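You operate a simulated robot arm through the tools that you are given. There is no shell and no other tool. Be economical: measure what you need, move in short steps, check, and stop when the job is done.

Carry out the task below with a simulated two-armed robot. There is one attempt and no reset: what you move stays moved.

JOB
Swap the cream scent pot in the drawer for the pink one.
Fine: twist cream shut and leave it on the table, twist pink open, holding each pot still; shut the drawer.

Only the result counts: the job must be done as asked and must still hold three seconds after the hand-in. Knocking over, shifting, dropping, spilling or breaking anything else fails it.

ROBOT AND FRAMES
Two 7-joint arms with two-finger parallel grippers on one trunk, on a base that drives. Base frame: it is fixed to the floor where the robot stands at the start and does not move with it; the origin is under the middle of the robot, x ahead of it, y to its left, z up. Readings come in m, rad, newtons and seconds.
The left shoulder is at the start at [0.07, 0.163, 0.987], the right one opposite. Places, roughly: drawer of the low cabinet [0.7, -0.2, 0.4]; top of the folding table [1.4, -0.3, 0.7]; top of the cream scent pot [0.7, -0.1, 0.5]; top of the pink scent pot [1.1, -0.1, 0.8]; inside of the cabinet drawer [0.7, -0.3, 0.4]; top of the purple scent pot [1, -0.6, 1.1]; top of the green scent pot [1.2, -0.6, 1.1]. Payload 3.43 kg a hand.
The TCP of each hand is the grasp point between the finger pads, 0.034 m short of the fingertips. In the tool frame z runs along the fingers and y along their closing line. Largest opening 0.128 m; finger width 0.024, thickness 0.012; the body of the gripper, 0.048 by 0.13 m, starts 0.096 m behind the TCP.
Orientation is that of the tool frame in the base frame, as a unit quaternion [w, x, y, z]. With the fingers straight down and closing along the base's y, the tool's x points along the base's -x, its y along +y and its z along -z.

CONTROLS
- The arms move only by the tool move_arm. It takes "left_steps", "right_steps" or both (then of equal length, played together; a hand with none holds still); each is text: rows parted by semicolons, each of 7 numbers parted by spaces: the shift along the tool's x, y, z in m, then the turn, a rotation vector about the tool's x, y, z in rad, then the closure, from 0 (fully open) to 1 (shut). In form: dx dy dz rx ry rz fingers; .... A call has 1 to 10 rows; each row shifts and turns the commanded pose from where the row before left it, along the tool's axes as they then stand. A row lasts 0.2 s, in which the tool goes at most 0.05 m and 0.15 rad; a call with a longer step from one row to the next is refused whole, and so is a gripper value outside its range. A pose out of reach is approached as far as the arm can. The call stops where the force on the tool passes 50 N (or 10 N more than at its start, if that is more) or the arm is blocked; 0.2 s more then pass. Each finger travels about 0.153 m/s and halts on what it meets, pressing with about 27 N; the grip force reading is that of the motor and also rises with nothing between the fingers. The clock runs only during rows and for 0.2 s after the last one: add rows that do not move to give the fingers time. The reply holds the time, the measured pose of the TCP, the force on the tool along the base axes, the opening and the grip force, in the units named above and with some noise.
- Cameras (640 x 400 px; columns grow to the right, rows downward): "scene" is now at [0.1432, -0.0061, 1.2377]; the picture's right is [0.00, -1.00, 0.00], its down [-0.48, -0.00, -0.88] and it looks along [0.88, 0.00, -0.48] (base axes); focal length 214 px, centre (320, 200). "left" rides on the left gripper at [0.076, 0.011, -0.16] in its tool frame; the picture's right is [-0.15, 0.99, 0.00], its down [-0.88, -0.13, -0.46] and it looks along [-0.45, -0.07, 0.89] (tool axes); focal length 234 px, centre (320, 200). "right" rides on the right gripper at [0.076, -0.011, -0.16] in its tool frame; the picture's right is [0.15, 0.99, 0.00], its down [-0.88, 0.13, -0.46] and it looks along [-0.45, 0.07, 0.89] (tool axes); focal length 234 px, centre (320, 200). There is no depth. A picture from a camera that has moved, and an enlarged one, comes with that camera's place and axes in the base frame and with its lens. The place of the scene camera against the robot may be out by one fixed shift of up to 0.025 m in any direction.
- snapshot(camera): a new picture of that camera. The clock stands still meanwhile.
- lift_body(by): slides the trunk up (or, below 0, down) by that many m; the arms and the scene camera ride with it, the base frame stays. It gives what a move gives, with no picture.
- drive_base(legs): drives the robot by 1 to 6 legs, each [ahead, left, turn to the left] in m, m and rad, along the robot's own axes; the way and the turn of a leg run together, so that a leg with both is an arc; at most 1.5 m and 3.142 rad a leg. The arms and the cameras ride along, it lands a little off, and it stops where it bumps. It gives what a move gives.
- aim_head(pan, tilt): turns the head with the scene camera to pan (to the left, within 1.501 rad either way) and tilt (down, from -0.506 to 1.204), counted from straight ahead of the robot. It gives what a move gives.
- enlarge(camera, box): a new picture of the part [left, top, right, bottom] of that camera's present view, enlarged. The clock stands still meanwhile.
- hand_in(): hands the job in; it is judged then, once.

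Go step by step. Nothing tells you exact positions but the pictures and the camera data: compare them with the known pose of the tool, close in by small moves and look again before you grip or let go. The budget is 120 turns and 100 pictures, counting those below and the enlarged ones. Unless the task says otherwise, let go and move clear before handing in, and close with one line.

The tools are called after "Request:" as name(argument=value, ...) on one line, values as JSON. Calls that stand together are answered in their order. move_arm: Moves the arms, as the interface text tells. Its arguments: {"type":"object","properties":{"left_steps":{"type":"string"},"right_steps":{"type":"string"}},"required":[]} The other tools are called the same way: lift_body (by) slides the trunk up or down; drive_base (legs) drives the base; aim_head (pan, tilt) turns the head that bears the scene camera; snapshot (camera) takes a picture; enlarge (camera, box) takes an enlarged picture of a part of a camera's view; hand_in () hands the job in.

At the start:

```text
time: 0.0
left_tcp_pos: [0.6675, 0.2115, 1.204]
left_orientation: [0.0, -0.001, 1.0, 0.0]
left_wrist_force: [-0.1, 0.3, -0.1]
left_finger_gap: 0.1282
left_grasp_force: 0.2
right_tcp_pos: [0.4982, -0.2458, 1.1178]
right_orientation: [0.0, 0.001, 1.0, 0.0]
right_wrist_force: [-0.6, -0.6, 0.6]
right_finger_gap: 0.1279
right_grasp_force: 0.0
trunk travel left (down, up): [-0.468, 0.472]
robot x, y, heading: [-0.0012, 0.0013, 0.002]
head pan, tilt: [0.002, 0.503]
```

scene: 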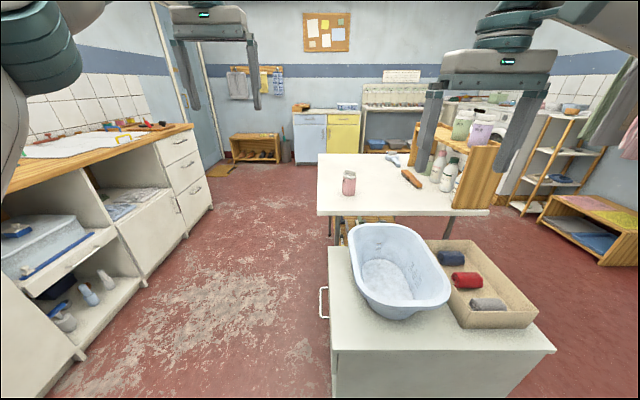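
right: 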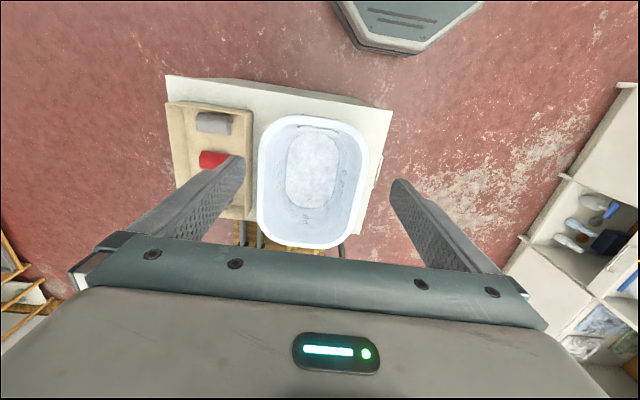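
left: 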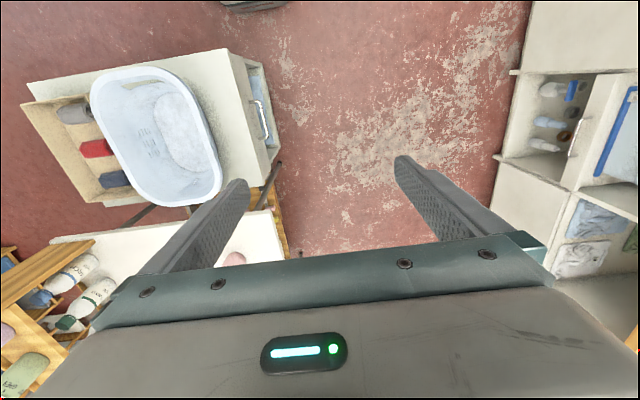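

I see a low cabinet in front with its handle facing left (+y), a tub on it, and the folding table behind with the pink pot. I'll look closer at the drawer and the pots.

Request:
enlarge(camera="scene", box=[300, 100, 540, 250])

Request:
enlarge(camera="left", box=[180, 40, 340, 140])

Request:
enlarge(camera="scene", box=[260, 220, 420, 400])

```text
2.67 times, centred on (420, 175) of scene
camera zoom: at [0.1432, -0.0061, 1.2377], right [0.0, -1.0, 0.0], down [-0.48, 0.0, -0.88], along [0.88, 0.0, -0.48], focal length 572 px, centre (53, 267)
```

zoom: 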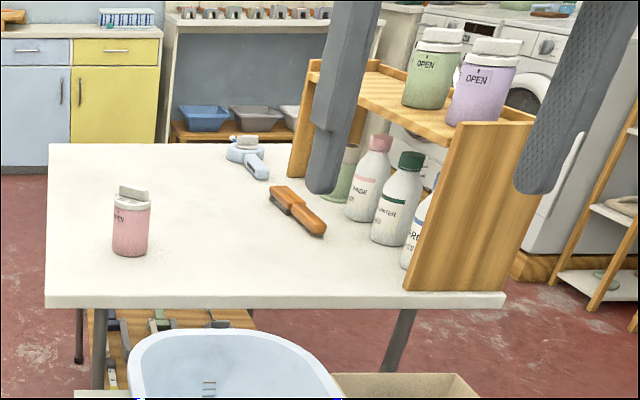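

```text
4.00 times, centred on (260, 90) of left
camera zoom: at [0.5923, 0.2217, 1.3633], right [0.15, 0.99, 0.0], down [0.88, -0.13, 0.46], along [0.45, -0.07, -0.89], focal length 937 px, centre (560, 640)
```

zoom: 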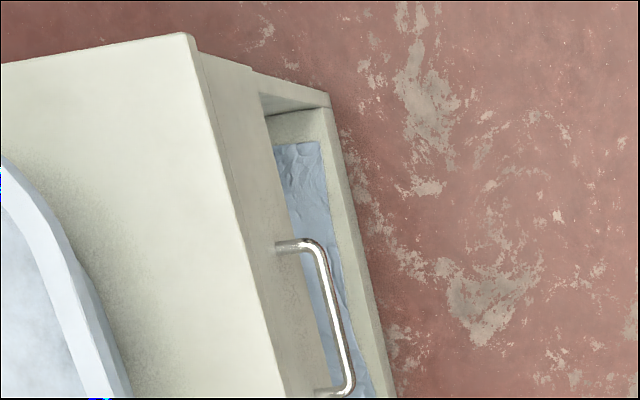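

```text
2.22 times, centred on (340, 310) of scene
camera zoom: at [0.1432, -0.0061, 1.2377], right [0.0, -1.0, 0.0], down [-0.48, 0.0, -0.88], along [0.88, 0.0, -0.48], focal length 477 px, centre (276, -44)
```

zoom: 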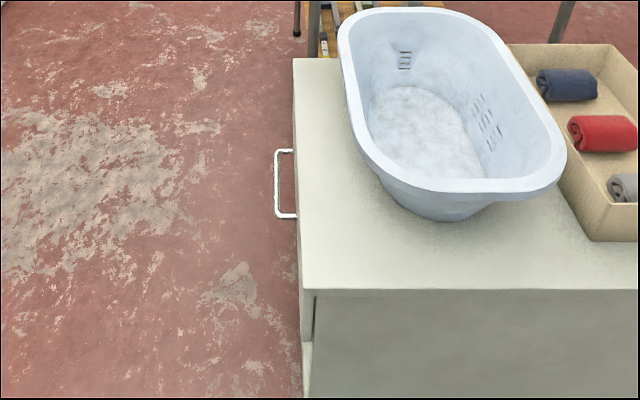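

The drawer is closed; its front is near y≈-0.04, with the handle around [0.72, -0.01, 0.45]. The pink pot is near [1.18, -0.16, 0.7]. I'll drive to the left of the cabinet and table and turn to face -y.

Request:
drive_base(legs=[[0, 0.65, 0], [0.95, 0, 0], [0, 0, -1.57]])

Request:
aim_head(pan=0.0, tilt=0.7)

Request:
snapshot(camera="scene")

```text
time: 11.9
left_tcp_pos: [1.1621, -0.0179, 1.2033]
left_orientation: [0.0, 0.703, 0.711, 0.0]
left_wrist_force: [-0.4, 0.6, 0.4]
left_finger_gap: 0.1282
left_grasp_force: 0.0
right_tcp_pos: [0.7039, 0.1445, 1.1193]
right_orientation: [0.0, 0.703, 0.711, 0.0]
right_wrist_force: [-0.1, -0.5, 0.2]
right_finger_gap: 0.128
right_grasp_force: 0.0
trunk travel left (down, up): [-0.468, 0.472]
robot x, y, heading: [0.9437, 0.6454, -1.559]
head pan, tilt: [0.002, 0.503]
```

```text
time: 12.7
left_tcp_pos: [1.1617, -0.0194, 1.2034]
left_orientation: [0.0, 0.703, 0.711, 0.001]
left_wrist_force: [-0.7, -1.3, 0.2]
left_finger_gap: 0.128
left_grasp_force: 0.2
right_tcp_pos: [0.7039, 0.1447, 1.1194]
right_orientation: [0.0, 0.703, 0.711, 0.0]
right_wrist_force: [-1.6, -0.1, 0.4]
right_finger_gap: 0.1279
right_grasp_force: 0.1
trunk travel left (down, up): [-0.468, 0.472]
robot x, y, heading: [0.9422, 0.6463, -1.556]
head pan, tilt: [0.0, 0.7]
```

```text
93 pictures are left
camera scene: at [0.9464, 0.5052, 1.2203], right [-1.0, -0.01, 0.0], down [-0.01, 0.64, -0.77], along [0.01, -0.77, -0.64], focal length 214 px, centre (320, 200)
```

scene: 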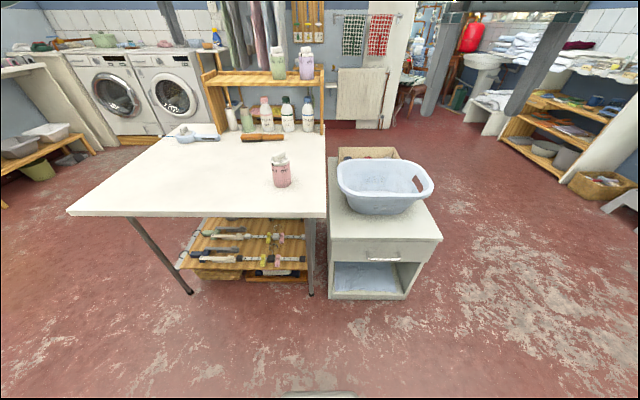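

Facing the cabinet and table now. I'll zoom in on the pots' lids and the drawer.

Request:
enlarge(camera="scene", box=[250, 140, 314, 200])

Request:
enlarge(camera="scene", box=[240, 30, 340, 140])

Request:
enlarge(camera="left", box=[160, 0, 480, 200])

Request:
enlarge(camera="scene", box=[310, 190, 450, 310])

```text
6.67 times, centred on (282, 170) of scene
camera zoom: at [0.9464, 0.5052, 1.2203], right [-1.0, -0.01, 0.0], down [-0.01, 0.64, -0.77], along [0.01, -0.77, -0.64], focal length 1430 px, centre (573, 400)
```

zoom: 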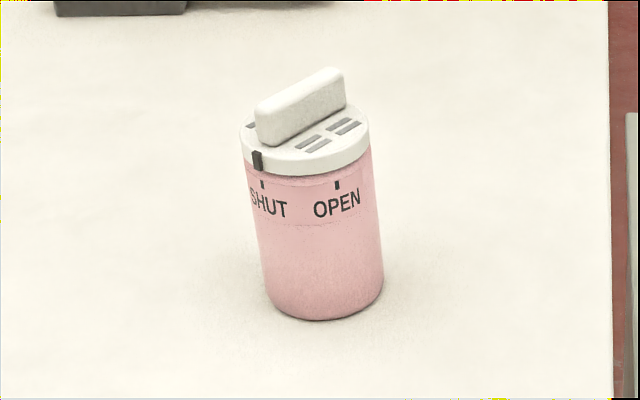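

```text
3.64 times, centred on (290, 85) of scene
camera zoom: at [0.9464, 0.5052, 1.2203], right [-1.0, -0.01, 0.0], down [-0.01, 0.64, -0.77], along [0.01, -0.77, -0.64], focal length 780 px, centre (429, 618)
```

zoom: 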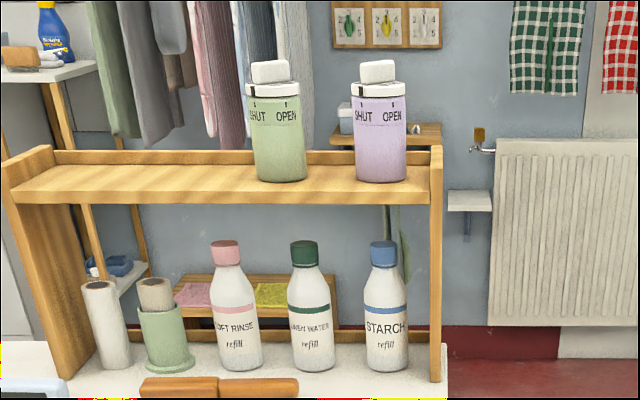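

```text
2.00 times, centred on (320, 100) of left
camera zoom: at [1.173, 0.0569, 1.3632], right [0.99, -0.13, 0.0], down [-0.12, -0.88, 0.46], along [-0.06, -0.45, -0.89], focal length 468 px, centre (320, 400)
```

zoom: 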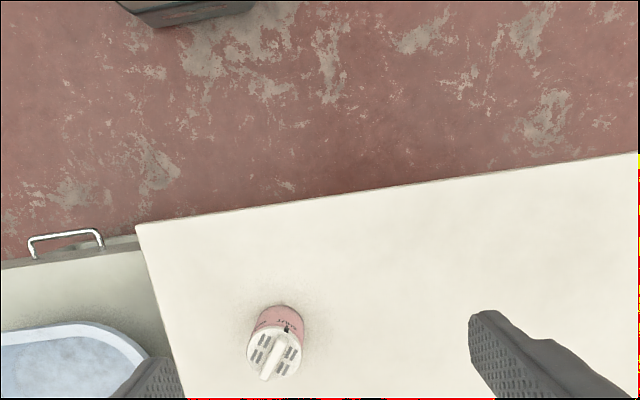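

```text
3.33 times, centred on (380, 250) of scene
camera zoom: at [0.9464, 0.5052, 1.2203], right [-1.0, -0.01, 0.0], down [-0.01, 0.64, -0.77], along [0.01, -0.77, -0.64], focal length 715 px, centre (120, 33)
```

zoom: 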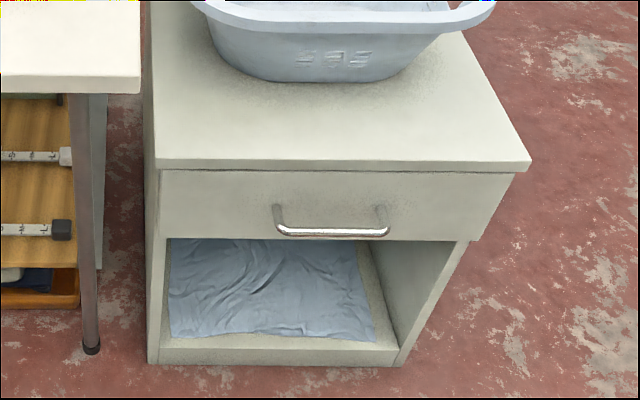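

The pots have a fin on a round lid with a black marker: SHUT→OPEN is counter-clockwise from above, by roughly 80°. The pink lid's centre is about [1.09, -0.14, 0.83]. I'll drive closer and bring the left hand to a sideways-pointing pose for holding the body.

Request:
drive_base(legs=[[0, 0.1, 0], [0.18, 0, -0.012]])

Request:
move_arm(left_steps="0 0 0 0.0863 0.0863 -0.0863 0; 0 0 0 0.0863 0.0863 -0.0863 0; 0 0 0 0.0863 0.0863 -0.0863 0; 0 0 0 0.0863 0.0863 -0.0863 0; 0 0 0 0.0863 0.0863 -0.0863 0; 0 0 0 0.0863 0.0863 -0.0863 0; 0 0 0 0.0863 0.0863 -0.0863 0; 0 0 0 0.0863 0.0863 -0.0863 0; 0 0 0 0.0863 0.0863 -0.0863 0; 0 0 0 0.0863 0.0863 -0.0863 0")

Request:
move_arm(left_steps="0 0 0 0.0863 0.0863 -0.0863 0; 0 0 0 0.0863 0.0863 -0.0863 0; 0 0 0 0.0863 0.0863 -0.0863 0; 0 0 0 0.0863 0.0863 -0.0863 0; 0 0 0 0 -0.12 0 0; 0 0 0 0 -0.12 0 0; 0 0 0 0 -0.11 0 0")

Request:
snapshot(camera="scene")

```text
time: 14.9
left_tcp_pos: [1.2569, -0.1937, 1.2029]
left_orientation: [-0.001, 0.706, 0.709, 0.0]
left_wrist_force: [-0.1, -0.2, -0.5]
left_finger_gap: 0.1281
left_grasp_force: 0.0
right_tcp_pos: [0.8012, -0.0249, 1.1185]
right_orientation: [-0.001, 0.706, 0.708, 0.001]
right_wrist_force: [0.7, -0.4, 0.1]
right_finger_gap: 0.128
right_grasp_force: 0.1
trunk travel left (down, up): [-0.468, 0.472]
robot x, y, heading: [1.0425, 0.475, -1.57]
head pan, tilt: [0.0, 0.7]
```

```text
time: 17.1
left_tcp_pos: [1.2712, -0.1405, 1.1861]
left_orientation: [-0.555, 0.24, 0.796, -0.001]
left_wrist_force: [0.3, -0.9, -0.5]
left_finger_gap: 0.1281
left_grasp_force: 0.0
left hand out of reach, approached as far as the arm can: row 1, 2, 3, 4
right_tcp_pos: [0.8009, -0.0255, 1.1198]
right_orientation: [0.0, 0.706, 0.708, 0.0]
right_wrist_force: [0.0, -0.7, 0.1]
right_finger_gap: 0.128
right_grasp_force: 0.0
trunk travel left (down, up): [-0.468, 0.472]
robot x, y, heading: [1.0473, 0.4728, -1.573]
head pan, tilt: [0.0, 0.7]
```

```text
time: 18.7
left_tcp_pos: [1.2696, -0.1411, 1.1847]
left_orientation: [-0.572, 0.001, 0.821, -0.001]
left_wrist_force: [-0.4, -0.2, 0.6]
left_finger_gap: 0.1281
left_grasp_force: 0.1
right_tcp_pos: [0.7988, -0.0254, 1.119]
right_orientation: [0.0, 0.706, 0.708, 0.001]
right_wrist_force: [0.1, -0.8, -0.8]
right_finger_gap: 0.128
right_grasp_force: 0.0
trunk travel left (down, up): [-0.468, 0.472]
robot x, y, heading: [1.0449, 0.4722, -1.572]
head pan, tilt: [0.0, 0.7]
```

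```text
88 pictures are left
camera scene: at [1.0455, 0.3329, 1.2202], right [-1.0, 0.0, 0.0], down [0.0, 0.64, -0.76], along [0.0, -0.76, -0.64], focal length 214 px, centre (320, 200)
```

scene: 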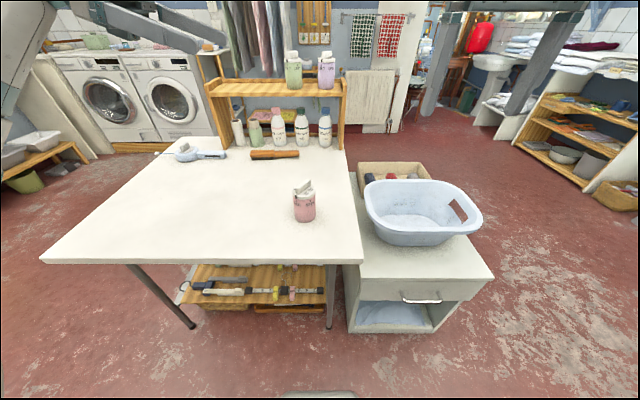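

The left hand is now pointing to -x with a 20° downward tilt. I'll bring the right hand roughly above the pot with a rolled wrist and use its camera to fix the pot's position.

Request:
move_arm(right_steps="0 0.05 0 0 0 0.12 0; 0 0.05 0 0 0 0.12 0; 0 0.05 0 0 0 0.12 0; 0 0.035 0 0 0 0.12 0; 0 0 0 0 0 0.12 0; 0 0 0 0 0 0.12 0")

Request:
snapshot(camera="right")

Request:
enlarge(camera="scene", box=[270, 160, 340, 230])

```text
time: 20.1
left_tcp_pos: [1.2711, -0.1427, 1.1854]
left_orientation: [-0.572, 0.0, 0.82, -0.001]
left_wrist_force: [0.0, 0.3, 0.1]
left_finger_gap: 0.1275
left_grasp_force: 0.0
right_tcp_pos: [0.9819, -0.0555, 1.1186]
right_orientation: [0.0, 0.911, 0.412, 0.0]
right_wrist_force: [-0.2, -0.1, 0.1]
right_finger_gap: 0.128
right_grasp_force: 0.0
trunk travel left (down, up): [-0.468, 0.472]
robot x, y, heading: [1.046, 0.4739, -1.57]
head pan, tilt: [0.0, 0.7]
```

```text
87 pictures are left
camera right: at [1.0242, 0.0079, 1.2793], right [0.84, -0.54, 0.0], down [-0.48, -0.75, 0.46], along [-0.25, -0.38, -0.89], focal length 234 px, centre (320, 200)
```

right: 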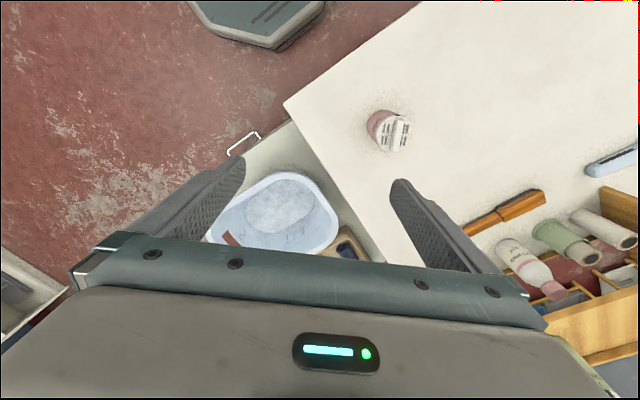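

```text
5.71 times, centred on (305, 195) of scene
camera zoom: at [1.0469, 0.3325, 1.2202], right [-1.0, 0.0, 0.0], down [0.0, 0.64, -0.76], along [0.0, -0.76, -0.64], focal length 1226 px, centre (406, 229)
```

zoom: 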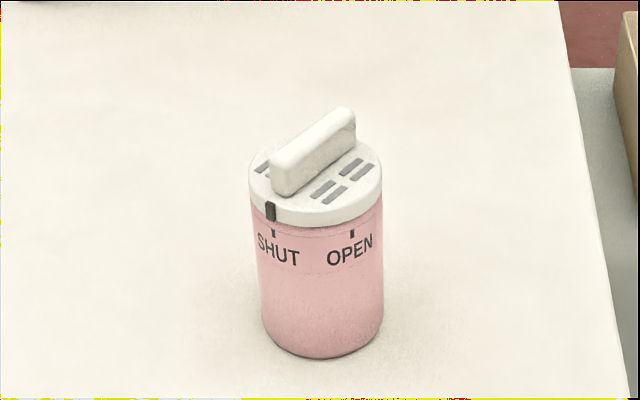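

The pot's axis is near [1.094, -0.140]; the fin points at about 50° in the plane, and the right wrist is already aligned with it. I'll lower the left hand beside the pot and use its camera to judge the heights.

Request:
move_arm(left_steps="-0.0444 0 0.0189 0 0 0 0; -0.0444 0 0.0189 0 0 0 0; -0.0444 0 0.0189 0 0 0 0; -0.0444 0 0.0189 0 0 0 0; -0.0444 0 0.0189 0 0 0 0; -0.0444 0 0.0189 0 0 0 0; -0.0444 0 0.0189 0 0 0 0")

Request:
snapshot(camera="left")

Request:
snapshot(camera="scene")

```text
time: 21.7
left_tcp_pos: [1.2562, -0.1437, 0.8479]
left_orientation: [-0.572, -0.001, 0.82, -0.002]
left_wrist_force: [0.8, -0.1, 1.0]
left_finger_gap: 0.128
left_grasp_force: 0.0
right_tcp_pos: [0.9825, -0.0554, 1.1184]
right_orientation: [0.0, 0.911, 0.413, 0.0]
right_wrist_force: [0.7, 0.3, 0.3]
right_finger_gap: 0.1278
right_grasp_force: 0.2
trunk travel left (down, up): [-0.468, 0.472]
robot x, y, heading: [1.044, 0.4732, -1.569]
head pan, tilt: [0.0, 0.7]
```

```text
85 pictures are left
camera left: at [1.3803, -0.1331, 0.9753], right [0.05, 0.99, -0.14], down [0.73, -0.13, -0.67], along [-0.68, -0.07, -0.73], focal length 234 px, centre (320, 200)
```

left: 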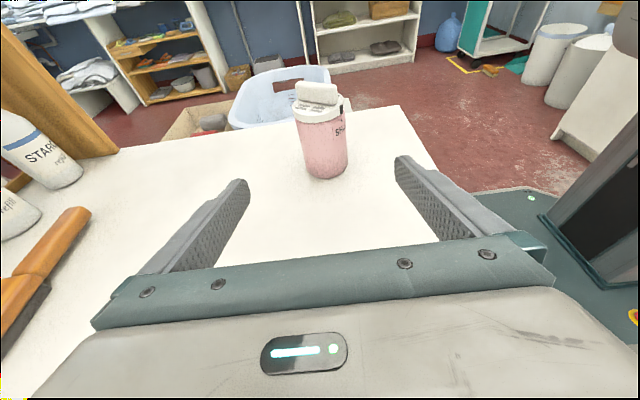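

```text
84 pictures are left
camera scene: at [1.0468, 0.3324, 1.2202], right [-1.0, 0.0, 0.0], down [0.0, 0.64, -0.76], along [0.0, -0.76, -0.64], focal length 214 px, centre (320, 200)
```

scene: 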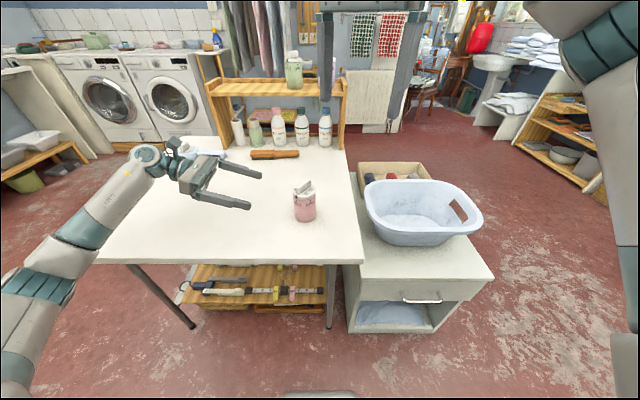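

From the left camera: table z≈0.745, lid z≈0.838, fin top ≈0.862, axis y≈-0.14. I'll lower the left hand to z≈0.785 and slide it around the body, still open.

Request:
move_arm(left_steps="-0.0296 0.0015 0.0107 0 0 0 0; -0.0296 0.0015 0.0107 0 0 0 0; 0.0125 0 0.0343 0 0 0 0; 0.0125 0 0.0343 0 0 0 0; 0.0125 0 0.0343 0 0 0 0; 0.0125 0 0.0343 0 0 0 0; 0 0 0 0 0 0 0")

Request:
snapshot(camera="left")

Request:
enlarge(camera="scene", box=[220, 150, 360, 240])

```text
time: 23.3
left_tcp_pos: [1.1085, -0.1377, 0.7864]
left_orientation: [-0.572, 0.0, 0.82, -0.003]
left_wrist_force: [0.3, 0.6, -0.2]
left_finger_gap: 0.1283
left_grasp_force: 0.0
right_tcp_pos: [0.9816, -0.0522, 1.1218]
right_orientation: [0.001, 0.91, 0.414, 0.0]
right_wrist_force: [-0.1, 0.1, 0.6]
right_finger_gap: 0.128
right_grasp_force: 0.1
trunk travel left (down, up): [-0.468, 0.472]
robot x, y, heading: [1.0417, 0.4763, -1.566]
head pan, tilt: [0.0, 0.7]
```

```text
83 pictures are left
camera left: at [1.2318, -0.1261, 0.9138], right [0.05, 0.99, -0.14], down [0.73, -0.13, -0.67], along [-0.68, -0.07, -0.73], focal length 234 px, centre (320, 200)
```

left: 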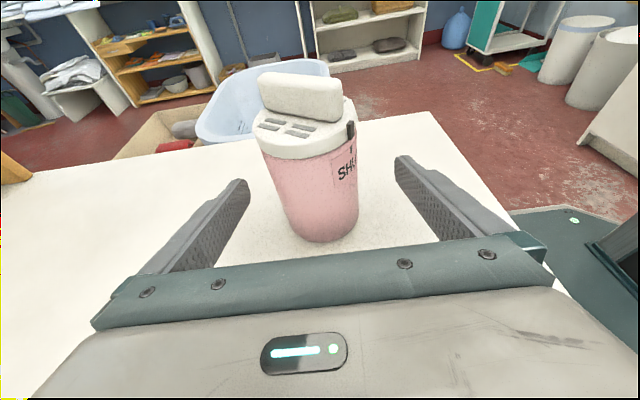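

```text
4.44 times, centred on (290, 195) of scene
camera zoom: at [1.0459, 0.3347, 1.2207], right [-1.0, 0.0, 0.0], down [0.0, 0.64, -0.77], along [0.0, -0.77, -0.64], focal length 953 px, centre (453, 222)
```

zoom: 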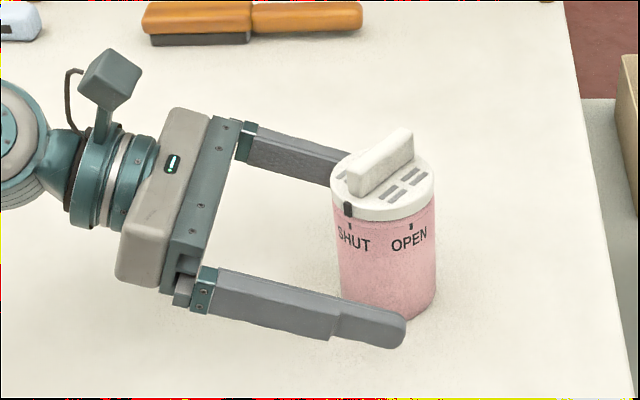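

The pot sits between the fingers, about 2.5 mm to -y of the hand's centre. I'll trim that, advance 8 mm and close gently.

Request:
move_arm(left_steps="0.0027 -0.0025 0.0075 0 0 0 0; 0 0 0 0 0 0 0.3; 0 0 0 0 0 0 0.45; 0 0 0 0 0 0 0.6; 0 0 0 0 0 0 1; 0 0 0 0 0 0 1")

Request:
enlarge(camera="scene", box=[220, 150, 360, 240])

Request:
snapshot(camera="right")

```text
time: 24.7
left_tcp_pos: [1.0994, -0.1389, 0.7881]
left_orientation: [-0.573, 0.002, 0.82, -0.003]
left_wrist_force: [-0.7, 0.9, -0.2]
left_finger_gap: 0.0648
left_grasp_force: 27.1
right_tcp_pos: [0.9816, -0.0502, 1.1218]
right_orientation: [0.001, 0.91, 0.415, 0.001]
right_wrist_force: [0.2, -0.3, -0.3]
right_finger_gap: 0.1278
right_grasp_force: 0.1
trunk travel left (down, up): [-0.468, 0.472]
robot x, y, heading: [1.0447, 0.4713, -1.569]
head pan, tilt: [0.0, 0.7]
```

```text
4.44 times, centred on (290, 195) of scene
camera zoom: at [1.0464, 0.3369, 1.2209], right [-1.0, 0.0, 0.0], down [0.0, 0.64, -0.77], along [0.0, -0.77, -0.64], focal length 953 px, centre (453, 222)
```

zoom: 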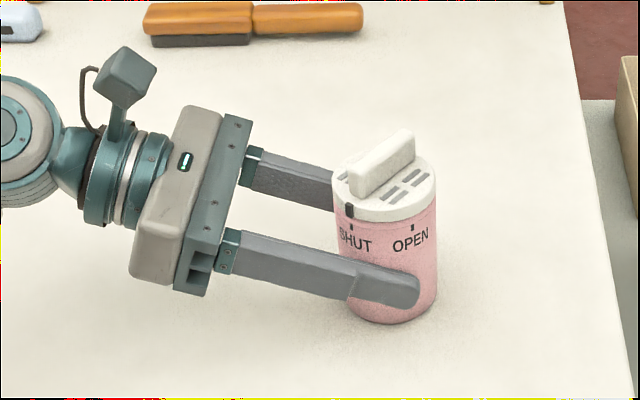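

```text
80 pictures are left
camera right: at [1.0233, 0.0126, 1.2813], right [0.84, -0.54, 0.0], down [-0.48, -0.75, 0.46], along [-0.25, -0.39, -0.89], focal length 234 px, centre (320, 200)
```

right: 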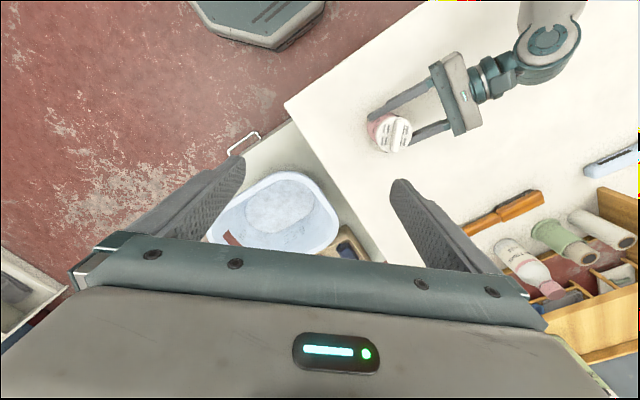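

The body is firmly held (gap 0.065). Next I bring the right hand above the lid with the fin between its fingers, stopping high to check.

Request:
move_arm(right_steps="0.001 0.0467 0 0 0 0 0; 0.0015 0.0467 0 0 0 0 0; 0.001 0.0467 0 0 0 0 0; 0 0 0.05 0 0 0 0.2; 0 0 0.05 0 0 0 0.4; 0 0 0.02 0 0 0 0.5; 0 0 0 0 0 0 0.5")

Request:
snapshot(camera="right")

```text
time: 26.3
left_tcp_pos: [1.0974, -0.138, 0.7872]
left_orientation: [-0.572, 0.002, 0.82, -0.003]
left_wrist_force: [1.2, 0.9, 9.7]
left_finger_gap: 0.0645
left_grasp_force: 26.9
right_tcp_pos: [1.0828, -0.1402, 1.0018]
right_orientation: [0.002, 0.911, 0.413, 0.0]
right_wrist_force: [0.4, 0.3, 0.1]
right_finger_gap: 0.0637
right_grasp_force: 0.0
trunk travel left (down, up): [-0.468, 0.472]
robot x, y, heading: [1.0394, 0.4748, -1.57]
head pan, tilt: [0.0, 0.7]
```

```text
79 pictures are left
camera right: at [1.1252, -0.0776, 1.1611], right [0.84, -0.54, 0.0], down [-0.48, -0.75, 0.46], along [-0.24, -0.39, -0.89], focal length 234 px, centre (320, 200)
```

right: 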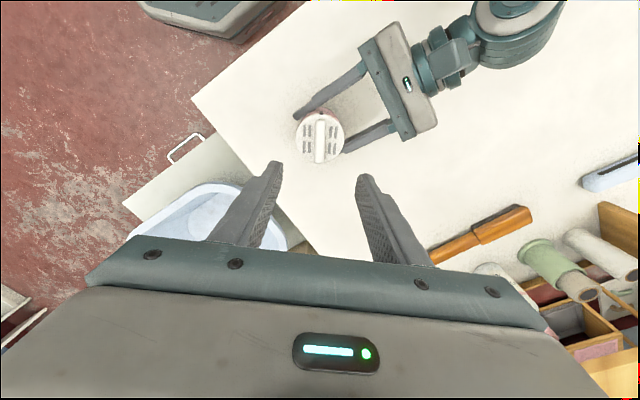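

Fin is about 11 mm off along the tool's x and 4 mm along y; its direction matches. I'll correct and descend partway.

Request:
move_arm(right_steps="0.0105 0.004 0.03 0 0 0 0.5; 0 0 0.045 0 0 0 0.55; 0 0 0 0 0 0 0.55")

Request:
snapshot(camera="right")

Request:
enlarge(camera="scene", box=[240, 120, 360, 240])

```text
time: 27.1
left_tcp_pos: [1.0977, -0.1382, 0.7873]
left_orientation: [-0.571, 0.002, 0.821, -0.003]
left_wrist_force: [-1.0, 3.6, 10.7]
left_finger_gap: 0.0646
left_grasp_force: 27.0
right_tcp_pos: [1.093, -0.1372, 0.9247]
right_orientation: [0.001, 0.911, 0.413, -0.001]
right_wrist_force: [-0.5, 0.1, -0.7]
right_finger_gap: 0.0577
right_grasp_force: 0.0
trunk travel left (down, up): [-0.468, 0.472]
robot x, y, heading: [1.0467, 0.4689, -1.568]
head pan, tilt: [0.0, 0.7]
```

```text
78 pictures are left
camera right: at [1.1341, -0.0734, 1.0845], right [0.84, -0.54, 0.0], down [-0.48, -0.75, 0.46], along [-0.24, -0.39, -0.89], focal length 234 px, centre (320, 200)
```

right: 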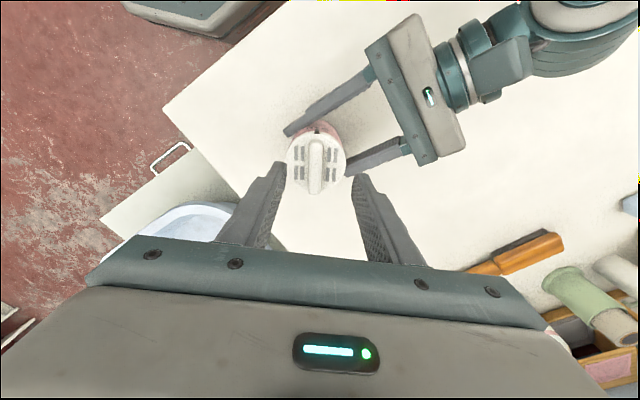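

```text
3.33 times, centred on (300, 180) of scene
camera zoom: at [1.044, 0.3366, 1.2207], right [-1.0, 0.0, 0.0], down [0.0, 0.64, -0.77], along [0.0, -0.77, -0.64], focal length 715 px, centre (387, 267)
```

zoom: 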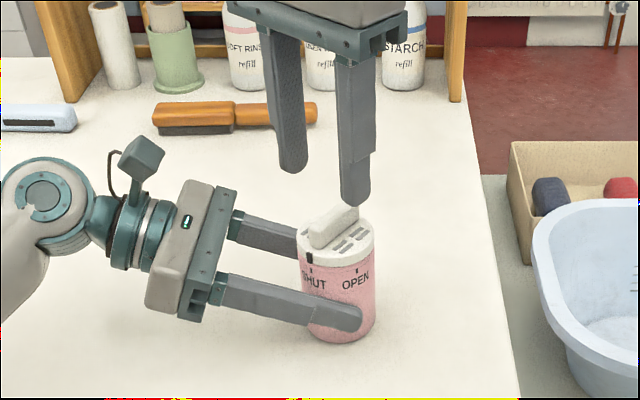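

Aligned within 2 mm. Descending to the fin (tips just above the lid) and closing on it.

Request:
move_arm(right_steps="-0.001 -0.0015 0.03 0 0 0 0.55; 0 0 0.015 0 0 0 0.55; 0 0 0 0 0 0 0.7; 0 0 0 0 0 0 0.85; 0 0 0 0 0 0 1; 0 0 0 0 0 0 1; 0 0 0 0 0 0 1")

Request:
enlarge(camera="scene", box=[240, 120, 360, 240])

Request:
snapshot(camera="left")

```text
time: 28.7
left_tcp_pos: [1.0995, -0.1401, 0.7867]
left_orientation: [-0.572, 0.0, 0.82, -0.004]
left_wrist_force: [0.4, -15.0, 2.8]
left_finger_gap: 0.0644
left_grasp_force: 27.1
right_tcp_pos: [1.0956, -0.1368, 0.8816]
right_orientation: [0.001, 0.91, 0.415, 0.001]
right_wrist_force: [-1.0, 16.5, 5.9]
right_finger_gap: 0.0121
right_grasp_force: 26.6
trunk travel left (down, up): [-0.468, 0.472]
robot x, y, heading: [1.0431, 0.4757, -1.57]
head pan, tilt: [0.0, 0.7]
```

```text
3.33 times, centred on (300, 180) of scene
camera zoom: at [1.0445, 0.3359, 1.2208], right [-1.0, 0.0, 0.0], down [0.0, 0.64, -0.77], along [0.0, -0.77, -0.64], focal length 715 px, centre (387, 267)
```

zoom: 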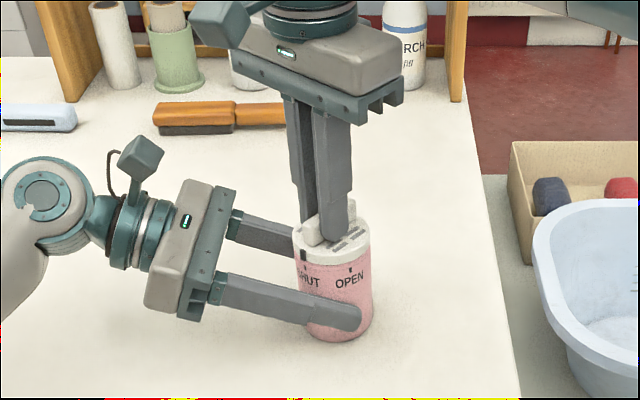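

```text
75 pictures are left
camera left: at [1.2227, -0.1282, 0.9144], right [0.05, 0.99, -0.14], down [0.73, -0.13, -0.67], along [-0.68, -0.07, -0.73], focal length 234 px, centre (320, 200)
```

left: 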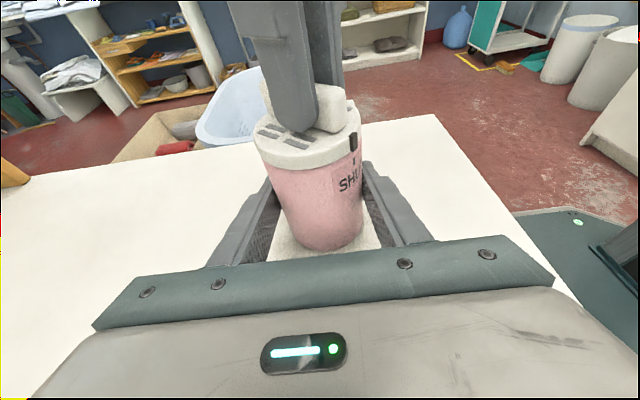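

Both grips are solid. I'll ease the small sideways tension and twist the lid counter-clockwise by about half the way, then check.

Request:
move_arm(right_steps="0.0023 -0.002 0 0 0 0 1; 0 0 0 0 0 -0.12 1; 0 0 0 0 0 -0.12 1; 0 0 0 0 0 -0.12 1; 0 0 0 0 0 -0.12 1; 0 0 0 0 0 -0.12 1; 0 0 0 0 0 -0.12 1")

Request:
enlarge(camera="scene", box=[270, 160, 340, 230])

```text
time: 30.3
left_tcp_pos: [1.0993, -0.1399, 0.7871]
left_orientation: [-0.572, 0.001, 0.82, -0.004]
left_wrist_force: [18.2, -10.0, 6.1]
left_finger_gap: 0.0643
left_grasp_force: 27.4
right_tcp_pos: [1.0947, -0.1317, 0.8819]
right_orientation: [0.001, 0.706, 0.708, -0.001]
right_wrist_force: [-22.1, 10.4, 18.8]
right_finger_gap: 0.0124
right_grasp_force: 26.8
trunk travel left (down, up): [-0.468, 0.472]
robot x, y, heading: [1.0435, 0.4772, -1.567]
head pan, tilt: [0.0, 0.7]
```

```text
5.71 times, centred on (305, 195) of scene
camera zoom: at [1.0447, 0.3363, 1.2208], right [-1.0, 0.0, 0.0], down [0.0, 0.64, -0.77], along [0.0, -0.77, -0.64], focal length 1226 px, centre (406, 229)
```

zoom: 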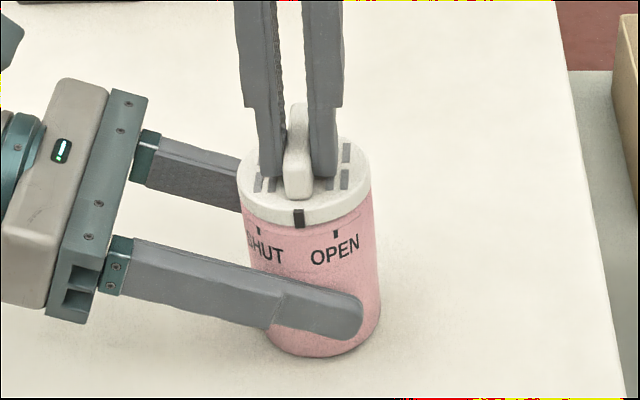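

The lid turns with the body staying put; it's a bit past halfway. Relieving the sideways strain (-x ~5 mm) and turning further.

Request:
move_arm(right_steps="0 -0.0045 -0.001 0 0 0 1; 0 0 0 0 0 -0.12 1; 0 0 0 0 0 -0.12 1; 0 0 0 0 0 -0.12 1; 0 0 0 0 0 0 1")

Request:
enlarge(camera="scene", box=[270, 160, 340, 230])

```text
time: 31.5
left_tcp_pos: [1.0986, -0.1387, 0.7887]
left_orientation: [-0.572, 0.001, 0.821, -0.004]
left_wrist_force: [-4.3, -12.4, 0.7]
left_finger_gap: 0.0643
left_grasp_force: 26.6
right_tcp_pos: [1.0914, -0.1321, 0.8808]
right_orientation: [0.001, 0.566, 0.824, -0.001]
right_wrist_force: [3.7, 13.0, 2.4]
right_finger_gap: 0.0124
right_grasp_force: 27.3
trunk travel left (down, up): [-0.468, 0.472]
robot x, y, heading: [1.0466, 0.4743, -1.567]
head pan, tilt: [0.0, 0.7]
```

```text
5.71 times, centred on (305, 195) of scene
camera zoom: at [1.0449, 0.3363, 1.2207], right [-1.0, 0.0, 0.0], down [0.0, 0.64, -0.77], along [0.0, -0.77, -0.64], focal length 1226 px, centre (406, 229)
```

zoom: 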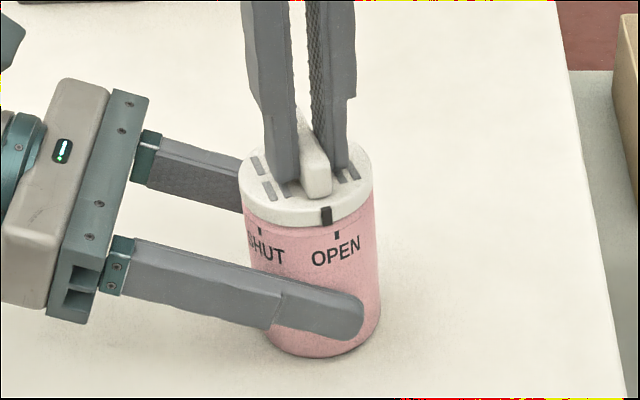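

Almost at OPEN: around 6-12° remain. A small extra turn, then a closer look.

Request:
move_arm(right_steps="0 0 0 0 0 -0.07 1; 0 0 0 0 0 -0.07 1; 0 0 0 0 0 0 1")

Request:
enlarge(camera="scene", box=[290, 180, 322, 200])

```text
time: 32.3
left_tcp_pos: [1.0979, -0.1383, 0.7873]
left_orientation: [-0.572, 0.001, 0.82, -0.004]
left_wrist_force: [-2.4, -12.1, 5.3]
left_finger_gap: 0.0641
left_grasp_force: 26.7
right_tcp_pos: [1.0906, -0.1334, 0.8811]
right_orientation: [0.001, 0.509, 0.861, -0.001]
right_wrist_force: [1.2, 12.5, -5.7]
right_finger_gap: 0.0121
right_grasp_force: 26.8
trunk travel left (down, up): [-0.468, 0.472]
robot x, y, heading: [1.0442, 0.4745, -1.573]
head pan, tilt: [0.0, 0.7]
```

```text
16.00 times, centred on (306, 190) of scene
camera zoom: at [1.0447, 0.3364, 1.2207], right [-1.0, 0.0, 0.0], down [0.0, 0.64, -0.77], along [0.0, -0.77, -0.64], focal length 3432 px, centre (544, 360)
```

zoom: 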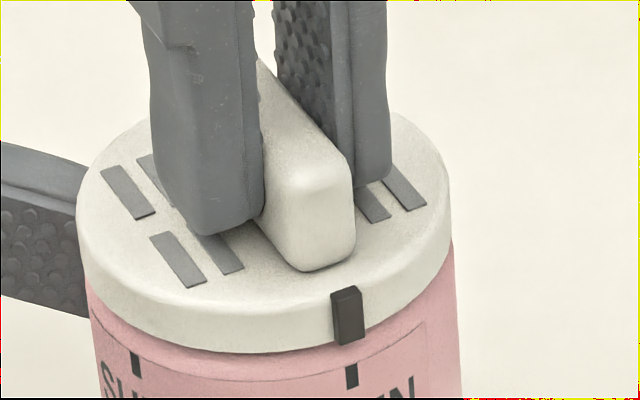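

The marker sits at the OPEN tick. I'll ease tension, open the right hand, lift it clear, then release the left and back it off.

Request:
move_arm(right_steps="0.0026 0.0014 0 0 0 0 1; 0 0 0 0 0 0 0.9; 0 0 0 0 0 0 0.7; 0 0 0 0 0 0 0.6; 0 0 -0.04 0 0 0 0.6; 0 0 -0.05 0 0 0 0.6; 0 0 -0.05 0 0 0 0.5; 0 0 -0.05 0 0 0 0.4")

Request:
enlarge(camera="scene", box=[270, 160, 340, 230])

```text
time: 34.1
left_tcp_pos: [1.099, -0.1383, 0.7862]
left_orientation: [-0.572, 0.002, 0.821, -0.003]
left_wrist_force: [-0.5, -0.9, -0.3]
left_finger_gap: 0.0641
left_grasp_force: 26.8
right_tcp_pos: [1.0913, -0.1268, 1.0717]
right_orientation: [0.001, 0.509, 0.861, -0.001]
right_wrist_force: [0.1, 1.1, 0.7]
right_finger_gap: 0.0768
right_grasp_force: 0.0
trunk travel left (down, up): [-0.468, 0.472]
robot x, y, heading: [1.0467, 0.4749, -1.568]
head pan, tilt: [0.0, 0.7]
```

```text
5.71 times, centred on (305, 195) of scene
camera zoom: at [1.0448, 0.3367, 1.2207], right [-1.0, 0.0, 0.0], down [0.0, 0.64, -0.77], along [0.0, -0.77, -0.64], focal length 1226 px, centre (406, 229)
```

zoom: 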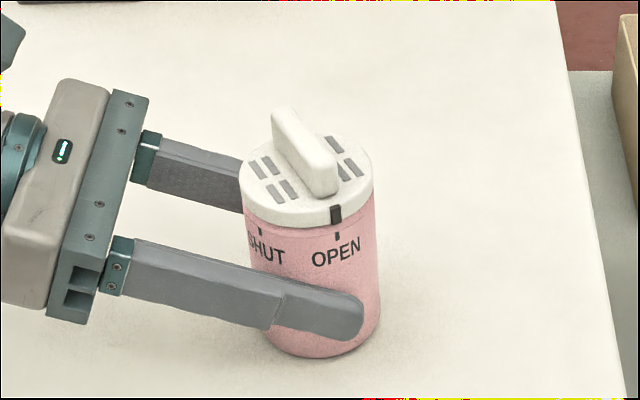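

Pink is open. Now releasing it with the left hand and withdrawing that hand to the side and up.

Request:
move_arm(left_steps="0 0 0 0 0 0 0.48; 0 0 0 0 0 0 0.4; 0 0 0 0 0 0 0.15; 0 0 0 0 0 0 0; -0.0125 0 -0.0343 0 0 0 0; -0.0137 0 -0.0376 0 0 0 0; -0.0137 0 -0.0376 0 0 0 0; -0.0137 0 -0.0376 0 0 0 0; 0.0444 0 -0.0162 0 0 0 0; 0.0444 0 -0.0162 0 0 0 0")

Request:
move_arm(left_steps="0.0444 0 -0.0162 0 0 0 0; 0.0444 0 -0.0162 0 0 0 0; 0.0444 0 -0.0162 0 0 0 0; 0.0444 0 -0.0162 0 0 0 0; 0.0444 0 -0.0162 0 0 0 0")

Request:
drive_base(legs=[[-0.14, 0, 0], [0, -0.08, 0]])

Request:
snapshot(camera="scene")

```text
time: 36.3
left_tcp_pos: [1.2549, -0.14, 0.882]
left_orientation: [-0.572, 0.001, 0.82, 0.0]
left_wrist_force: [0.4, -0.1, -0.2]
left_finger_gap: 0.128
left_grasp_force: 0.1
right_tcp_pos: [1.0924, -0.1303, 1.0688]
right_orientation: [0.0, 0.509, 0.861, 0.0]
right_wrist_force: [-0.1, 0.4, 0.2]
right_finger_gap: 0.0766
right_grasp_force: 0.1
trunk travel left (down, up): [-0.468, 0.472]
robot x, y, heading: [1.0446, 0.4752, -1.567]
head pan, tilt: [0.0, 0.7]
```

```text
time: 37.5
left_tcp_pos: [1.2529, -0.1398, 1.1179]
left_orientation: [-0.572, 0.0, 0.82, -0.002]
left_wrist_force: [-0.3, 0.2, 0.3]
left_finger_gap: 0.128
left_grasp_force: 0.1
right_tcp_pos: [1.0914, -0.1299, 1.0699]
right_orientation: [0.0, 0.509, 0.861, 0.0]
right_wrist_force: [-0.5, 1.1, 0.3]
right_finger_gap: 0.0771
right_grasp_force: 0.1
trunk travel left (down, up): [-0.468, 0.472]
robot x, y, heading: [1.0429, 0.475, -1.568]
head pan, tilt: [0.0, 0.7]
```

```text
time: 39.5
left_tcp_pos: [1.1753, -0.0022, 1.1164]
left_orientation: [-0.572, -0.002, 0.82, -0.003]
left_wrist_force: [0.4, 0.1, 0.3]
left_finger_gap: 0.1279
left_grasp_force: 0.2
right_tcp_pos: [1.0144, 0.0056, 1.0696]
right_orientation: [0.001, 0.507, 0.862, 0.001]
right_wrist_force: [-0.4, -0.1, 0.8]
right_finger_gap: 0.0766
right_grasp_force: 0.0
trunk travel left (down, up): [-0.468, 0.472]
robot x, y, heading: [0.9631, 0.61, -1.562]
head pan, tilt: [0.0, 0.7]
```

```text
70 pictures are left
camera scene: at [0.9661, 0.469, 1.2202], right [-1.0, -0.01, 0.0], down [0.0, 0.64, -0.76], along [0.01, -0.76, -0.64], focal length 214 px, centre (320, 200)
```

scene: 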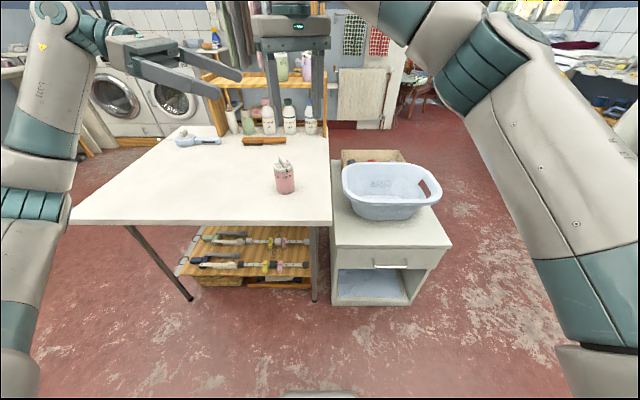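

Pink stands open on the table. Next I swing the right hand over to the drawer side, yawing it for the handle.

Request:
move_arm(right_steps="0.0389 -0.0258 0 0 0 0 0.3; 0.0389 -0.0258 0 0 0 0 0.2; 0.0389 -0.0258 0 0 0 0 0.2; 0.0389 -0.0258 0 0 0 0 0.2; 0.0389 -0.0258 0 0 0 0 0.2; 0.0389 -0.0258 0 0 0 0 0.2; 0.0389 -0.0258 0 0 0 0 0.2")

Request:
move_arm(right_steps="0 0 0.03 0 0 -0.1325 0.2; 0 0 0.03 0 0 -0.1325 0.2; 0 0 0.03 0 0 -0.1325 0.2; 0 0 0.03 0 0 -0.1325 0.2; 0 0 0.03 0 0 -0.1325 0.2; 0 0 0.03 0 0 -0.1325 0.2; 0 0 0.03 0 0 -0.1325 0.2; 0 0 0.03 0 0 -0.1325 0.2")

Request:
move_arm(right_steps="0 0 0 0.14 0 0 0.2; 0 0 0 0.14 0 0 0.2; 0 0 0 0.14 0 0 0.2; 0 0 0 0.14 0 0 0.2; 0 0 0 0.14 0 0 0.2; 0 0 0 0.14 0 0 0.2; 0 0 0 0.14 0 0 0.2; 0 0 0 0.14 0 0 0.2")

Request:
snapshot(camera="scene")

Request:
snapshot(camera="right")

```text
time: 41.1
left_tcp_pos: [1.1758, -0.0008, 1.1182]
left_orientation: [-0.572, -0.002, 0.82, -0.004]
left_wrist_force: [-1.1, 0.2, 0.3]
left_finger_gap: 0.128
left_grasp_force: 0.0
right_tcp_pos: [0.7269, 0.1631, 1.0744]
right_orientation: [0.001, 0.507, 0.862, 0.0]
right_wrist_force: [-0.1, -0.3, -0.1]
right_finger_gap: 0.1021
right_grasp_force: 0.0
trunk travel left (down, up): [-0.468, 0.472]
robot x, y, heading: [0.9624, 0.6108, -1.564]
head pan, tilt: [0.0, 0.7]
```

```text
time: 42.9
left_tcp_pos: [1.1756, -0.0033, 1.1167]
left_orientation: [-0.572, -0.003, 0.82, -0.004]
left_wrist_force: [0.4, 0.1, 0.4]
left_finger_gap: 0.1281
left_grasp_force: 0.0
right_tcp_pos: [0.7544, 0.1901, 0.8624]
right_orientation: [0.0, 0.046, 0.999, 0.0]
right_wrist_force: [-0.6, -0.6, 0.9]
right_finger_gap: 0.1021
right_grasp_force: 0.0
right hand out of reach, approached as far as the arm can: row 7, 8
trunk travel left (down, up): [-0.468, 0.472]
robot x, y, heading: [0.9658, 0.615, -1.56]
head pan, tilt: [0.0, 0.7]
```

```text
time: 44.7
left_tcp_pos: [1.1775, -0.003, 1.1169]
left_orientation: [-0.572, -0.002, 0.82, -0.003]
left_wrist_force: [1.1, -0.2, 0.5]
left_finger_gap: 0.1281
left_grasp_force: 0.1
right_tcp_pos: [0.7879, 0.026, 0.9087]
right_orientation: [-0.025, 0.039, 0.846, -0.531]
right_wrist_force: [0.8, 0.0, -0.3]
right_finger_gap: 0.1025
right_grasp_force: 0.1
right hand out of reach, approached as far as the arm can: row 2, 3, 4, 5, 6, 7, 8
trunk travel left (down, up): [-0.468, 0.472]
robot x, y, heading: [0.9646, 0.6065, -1.565]
head pan, tilt: [0.0, 0.7]
```

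```text
69 pictures are left
camera scene: at [0.9671, 0.4686, 1.2202], right [-1.0, -0.01, 0.0], down [-0.01, 0.64, -0.76], along [0.01, -0.76, -0.64], focal length 214 px, centre (320, 200)
```

scene: 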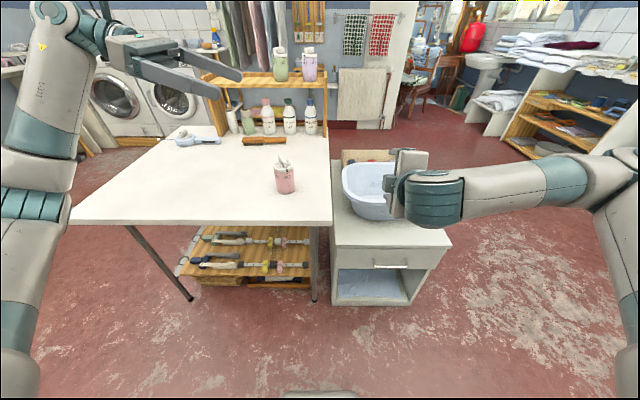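

```text
68 pictures are left
camera right: at [0.7246, 0.1704, 0.9879], right [-0.11, 0.44, -0.89], down [0.92, 0.38, 0.08], along [0.38, -0.81, -0.45], focal length 234 px, centre (320, 200)
```

right: 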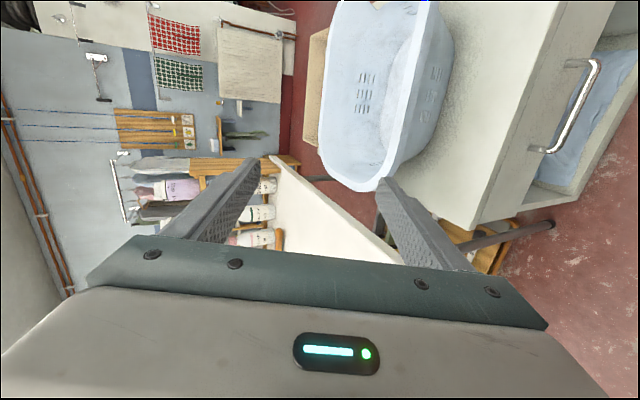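

The wrist is near its limit in that roll. I'll undo the tilt and roll the wrist the other way (camera toward +x), which mirrors the left hand's comfortable pose.

Request:
move_arm(right_steps="0 0 0 -0.14 0 0 0.2; 0 0 0 -0.14 0 0 0.2; 0 0 0 -0.14 0 0 0.2; 0 0 0 -0.14 0 0 0.2; 0 0 0 -0.14 0 0 0.2; 0 0 0 -0.14 0 0 0.2; 0 0 0 -0.14 0 0 0.2; 0 0 0 -0.14 0 0 0.2; 0 0 0 0 0 0.145 0.2; 0 0 0 0 0 0.145 0.2")

Request:
move_arm(right_steps="0 0 0 0 0 0.145 0.2; 0 0 0 0 0 0.145 0.2; 0 0 0 0 0 0.145 0.2; 0 0 0 0 0 0.145 0.2; 0 0 0 0 0 0.145 0.2; 0 0 0 0 0 0.145 0.2; 0 0 0 0 0 0.145 0.2; 0 0 0 0 0 0.145 0.2; 0 0 0 0 0 0.145 0.2; 0 0 0 0 0 0.145 0.2")

Request:
move_arm(right_steps="0 0 0 0 0 0.145 0.2; 0 0 0 0 0 0.145 0.2; 0 0 0 0 0 0.145 0.2; 0 0 0 0 0 0.145 0.2; 0 0 0 0 0 0.145 0.2; 0 0 0 0 0 0.145 0.2; 0 0 0 0 0 0.145 0.2; 0 0 0 0 0 0.145 0.2; 0 0 0 0 0 0.145 0.2")

```text
time: 46.9
left_tcp_pos: [1.1773, -0.0026, 1.1175]
left_orientation: [-0.572, -0.002, 0.82, -0.003]
left_wrist_force: [0.0, -0.2, -0.5]
left_finger_gap: 0.1282
left_grasp_force: 0.1
right_tcp_pos: [0.8222, 0.1294, 0.8808]
right_orientation: [0.015, 0.175, 0.972, -0.158]
right_wrist_force: [0.5, 0.2, -0.4]
right_finger_gap: 0.1023
right_grasp_force: 0.0
right hand out of reach, approached as far as the arm can: row 4, 5, 6, 7, 8
trunk travel left (down, up): [-0.468, 0.472]
robot x, y, heading: [0.9624, 0.613, -1.566]
head pan, tilt: [0.0, 0.7]
```

```text
time: 49.1
left_tcp_pos: [1.1767, -0.0022, 1.117]
left_orientation: [-0.572, -0.002, 0.82, -0.003]
left_wrist_force: [0.2, 0.5, 0.9]
left_finger_gap: 0.1281
left_grasp_force: 0.0
right_tcp_pos: [0.8208, 0.1301, 0.8827]
right_orientation: [0.116, 0.775, 0.612, -0.108]
right_wrist_force: [-0.7, 0.1, 0.6]
right_finger_gap: 0.1025
right_grasp_force: 0.0
trunk travel left (down, up): [-0.468, 0.472]
robot x, y, heading: [0.962, 0.6069, -1.56]
head pan, tilt: [0.0, 0.7]
```

```text
time: 51.1
left_tcp_pos: [1.1764, -0.0027, 1.1181]
left_orientation: [-0.572, -0.003, 0.82, -0.003]
left_wrist_force: [-0.3, 0.3, 0.3]
left_finger_gap: 0.1281
left_grasp_force: 0.3
right_tcp_pos: [0.8227, 0.1312, 0.8815]
right_orientation: [0.156, 0.987, 0.015, -0.016]
right_wrist_force: [-0.2, 0.7, -0.1]
right_finger_gap: 0.102
right_grasp_force: 0.1
trunk travel left (down, up): [-0.468, 0.472]
robot x, y, heading: [0.9648, 0.6138, -1.565]
head pan, tilt: [0.0, 0.7]
```

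The roll is fine now (tool x = +x). Tilting the fingers forward toward the drawer handle.

Request:
move_arm(right_steps="-0.0125 0 0 -0.125 0 0 0.2; -0.0125 0 0 -0.125 0 0 0.2; -0.0125 0 0 -0.125 0 0 0.2; -0.0125 0 0 -0.125 0 0 0.2; -0.0125 0 0 -0.125 0 0 0.2; -0.0125 0 0 -0.125 0 0 0.2; -0.0125 0 0 -0.125 0 0 0.2; -0.0125 0 0 -0.125 0 0 0.2")

Request:
snapshot(camera="right")

```text
time: 52.9
left_tcp_pos: [1.177, -0.002, 1.1188]
left_orientation: [-0.572, -0.003, 0.82, -0.004]
left_wrist_force: [0.6, 0.0, 0.2]
left_finger_gap: 0.1279
left_grasp_force: 0.1
right_tcp_pos: [0.7499, 0.0021, 0.911]
right_orientation: [0.587, 0.809, 0.022, -0.006]
right_wrist_force: [0.7, 0.8, 0.2]
right_finger_gap: 0.1023
right_grasp_force: 0.0
right hand out of reach, approached as far as the arm can: row 2, 3, 4, 5, 6, 7, 8
trunk travel left (down, up): [-0.468, 0.472]
robot x, y, heading: [0.965, 0.6131, -1.554]
head pan, tilt: [0.0, 0.7]
```

```text
67 pictures are left
camera right: at [0.8228, 0.1586, 0.9472], right [0.19, -0.3, 0.93], down [-0.88, 0.37, 0.3], along [-0.43, -0.88, -0.2], focal length 234 px, centre (320, 200)
```

right: 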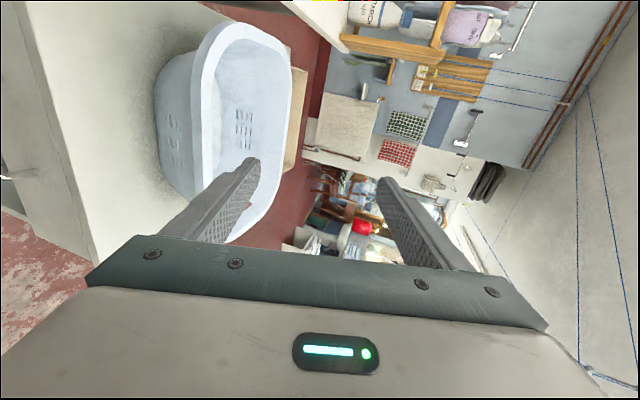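

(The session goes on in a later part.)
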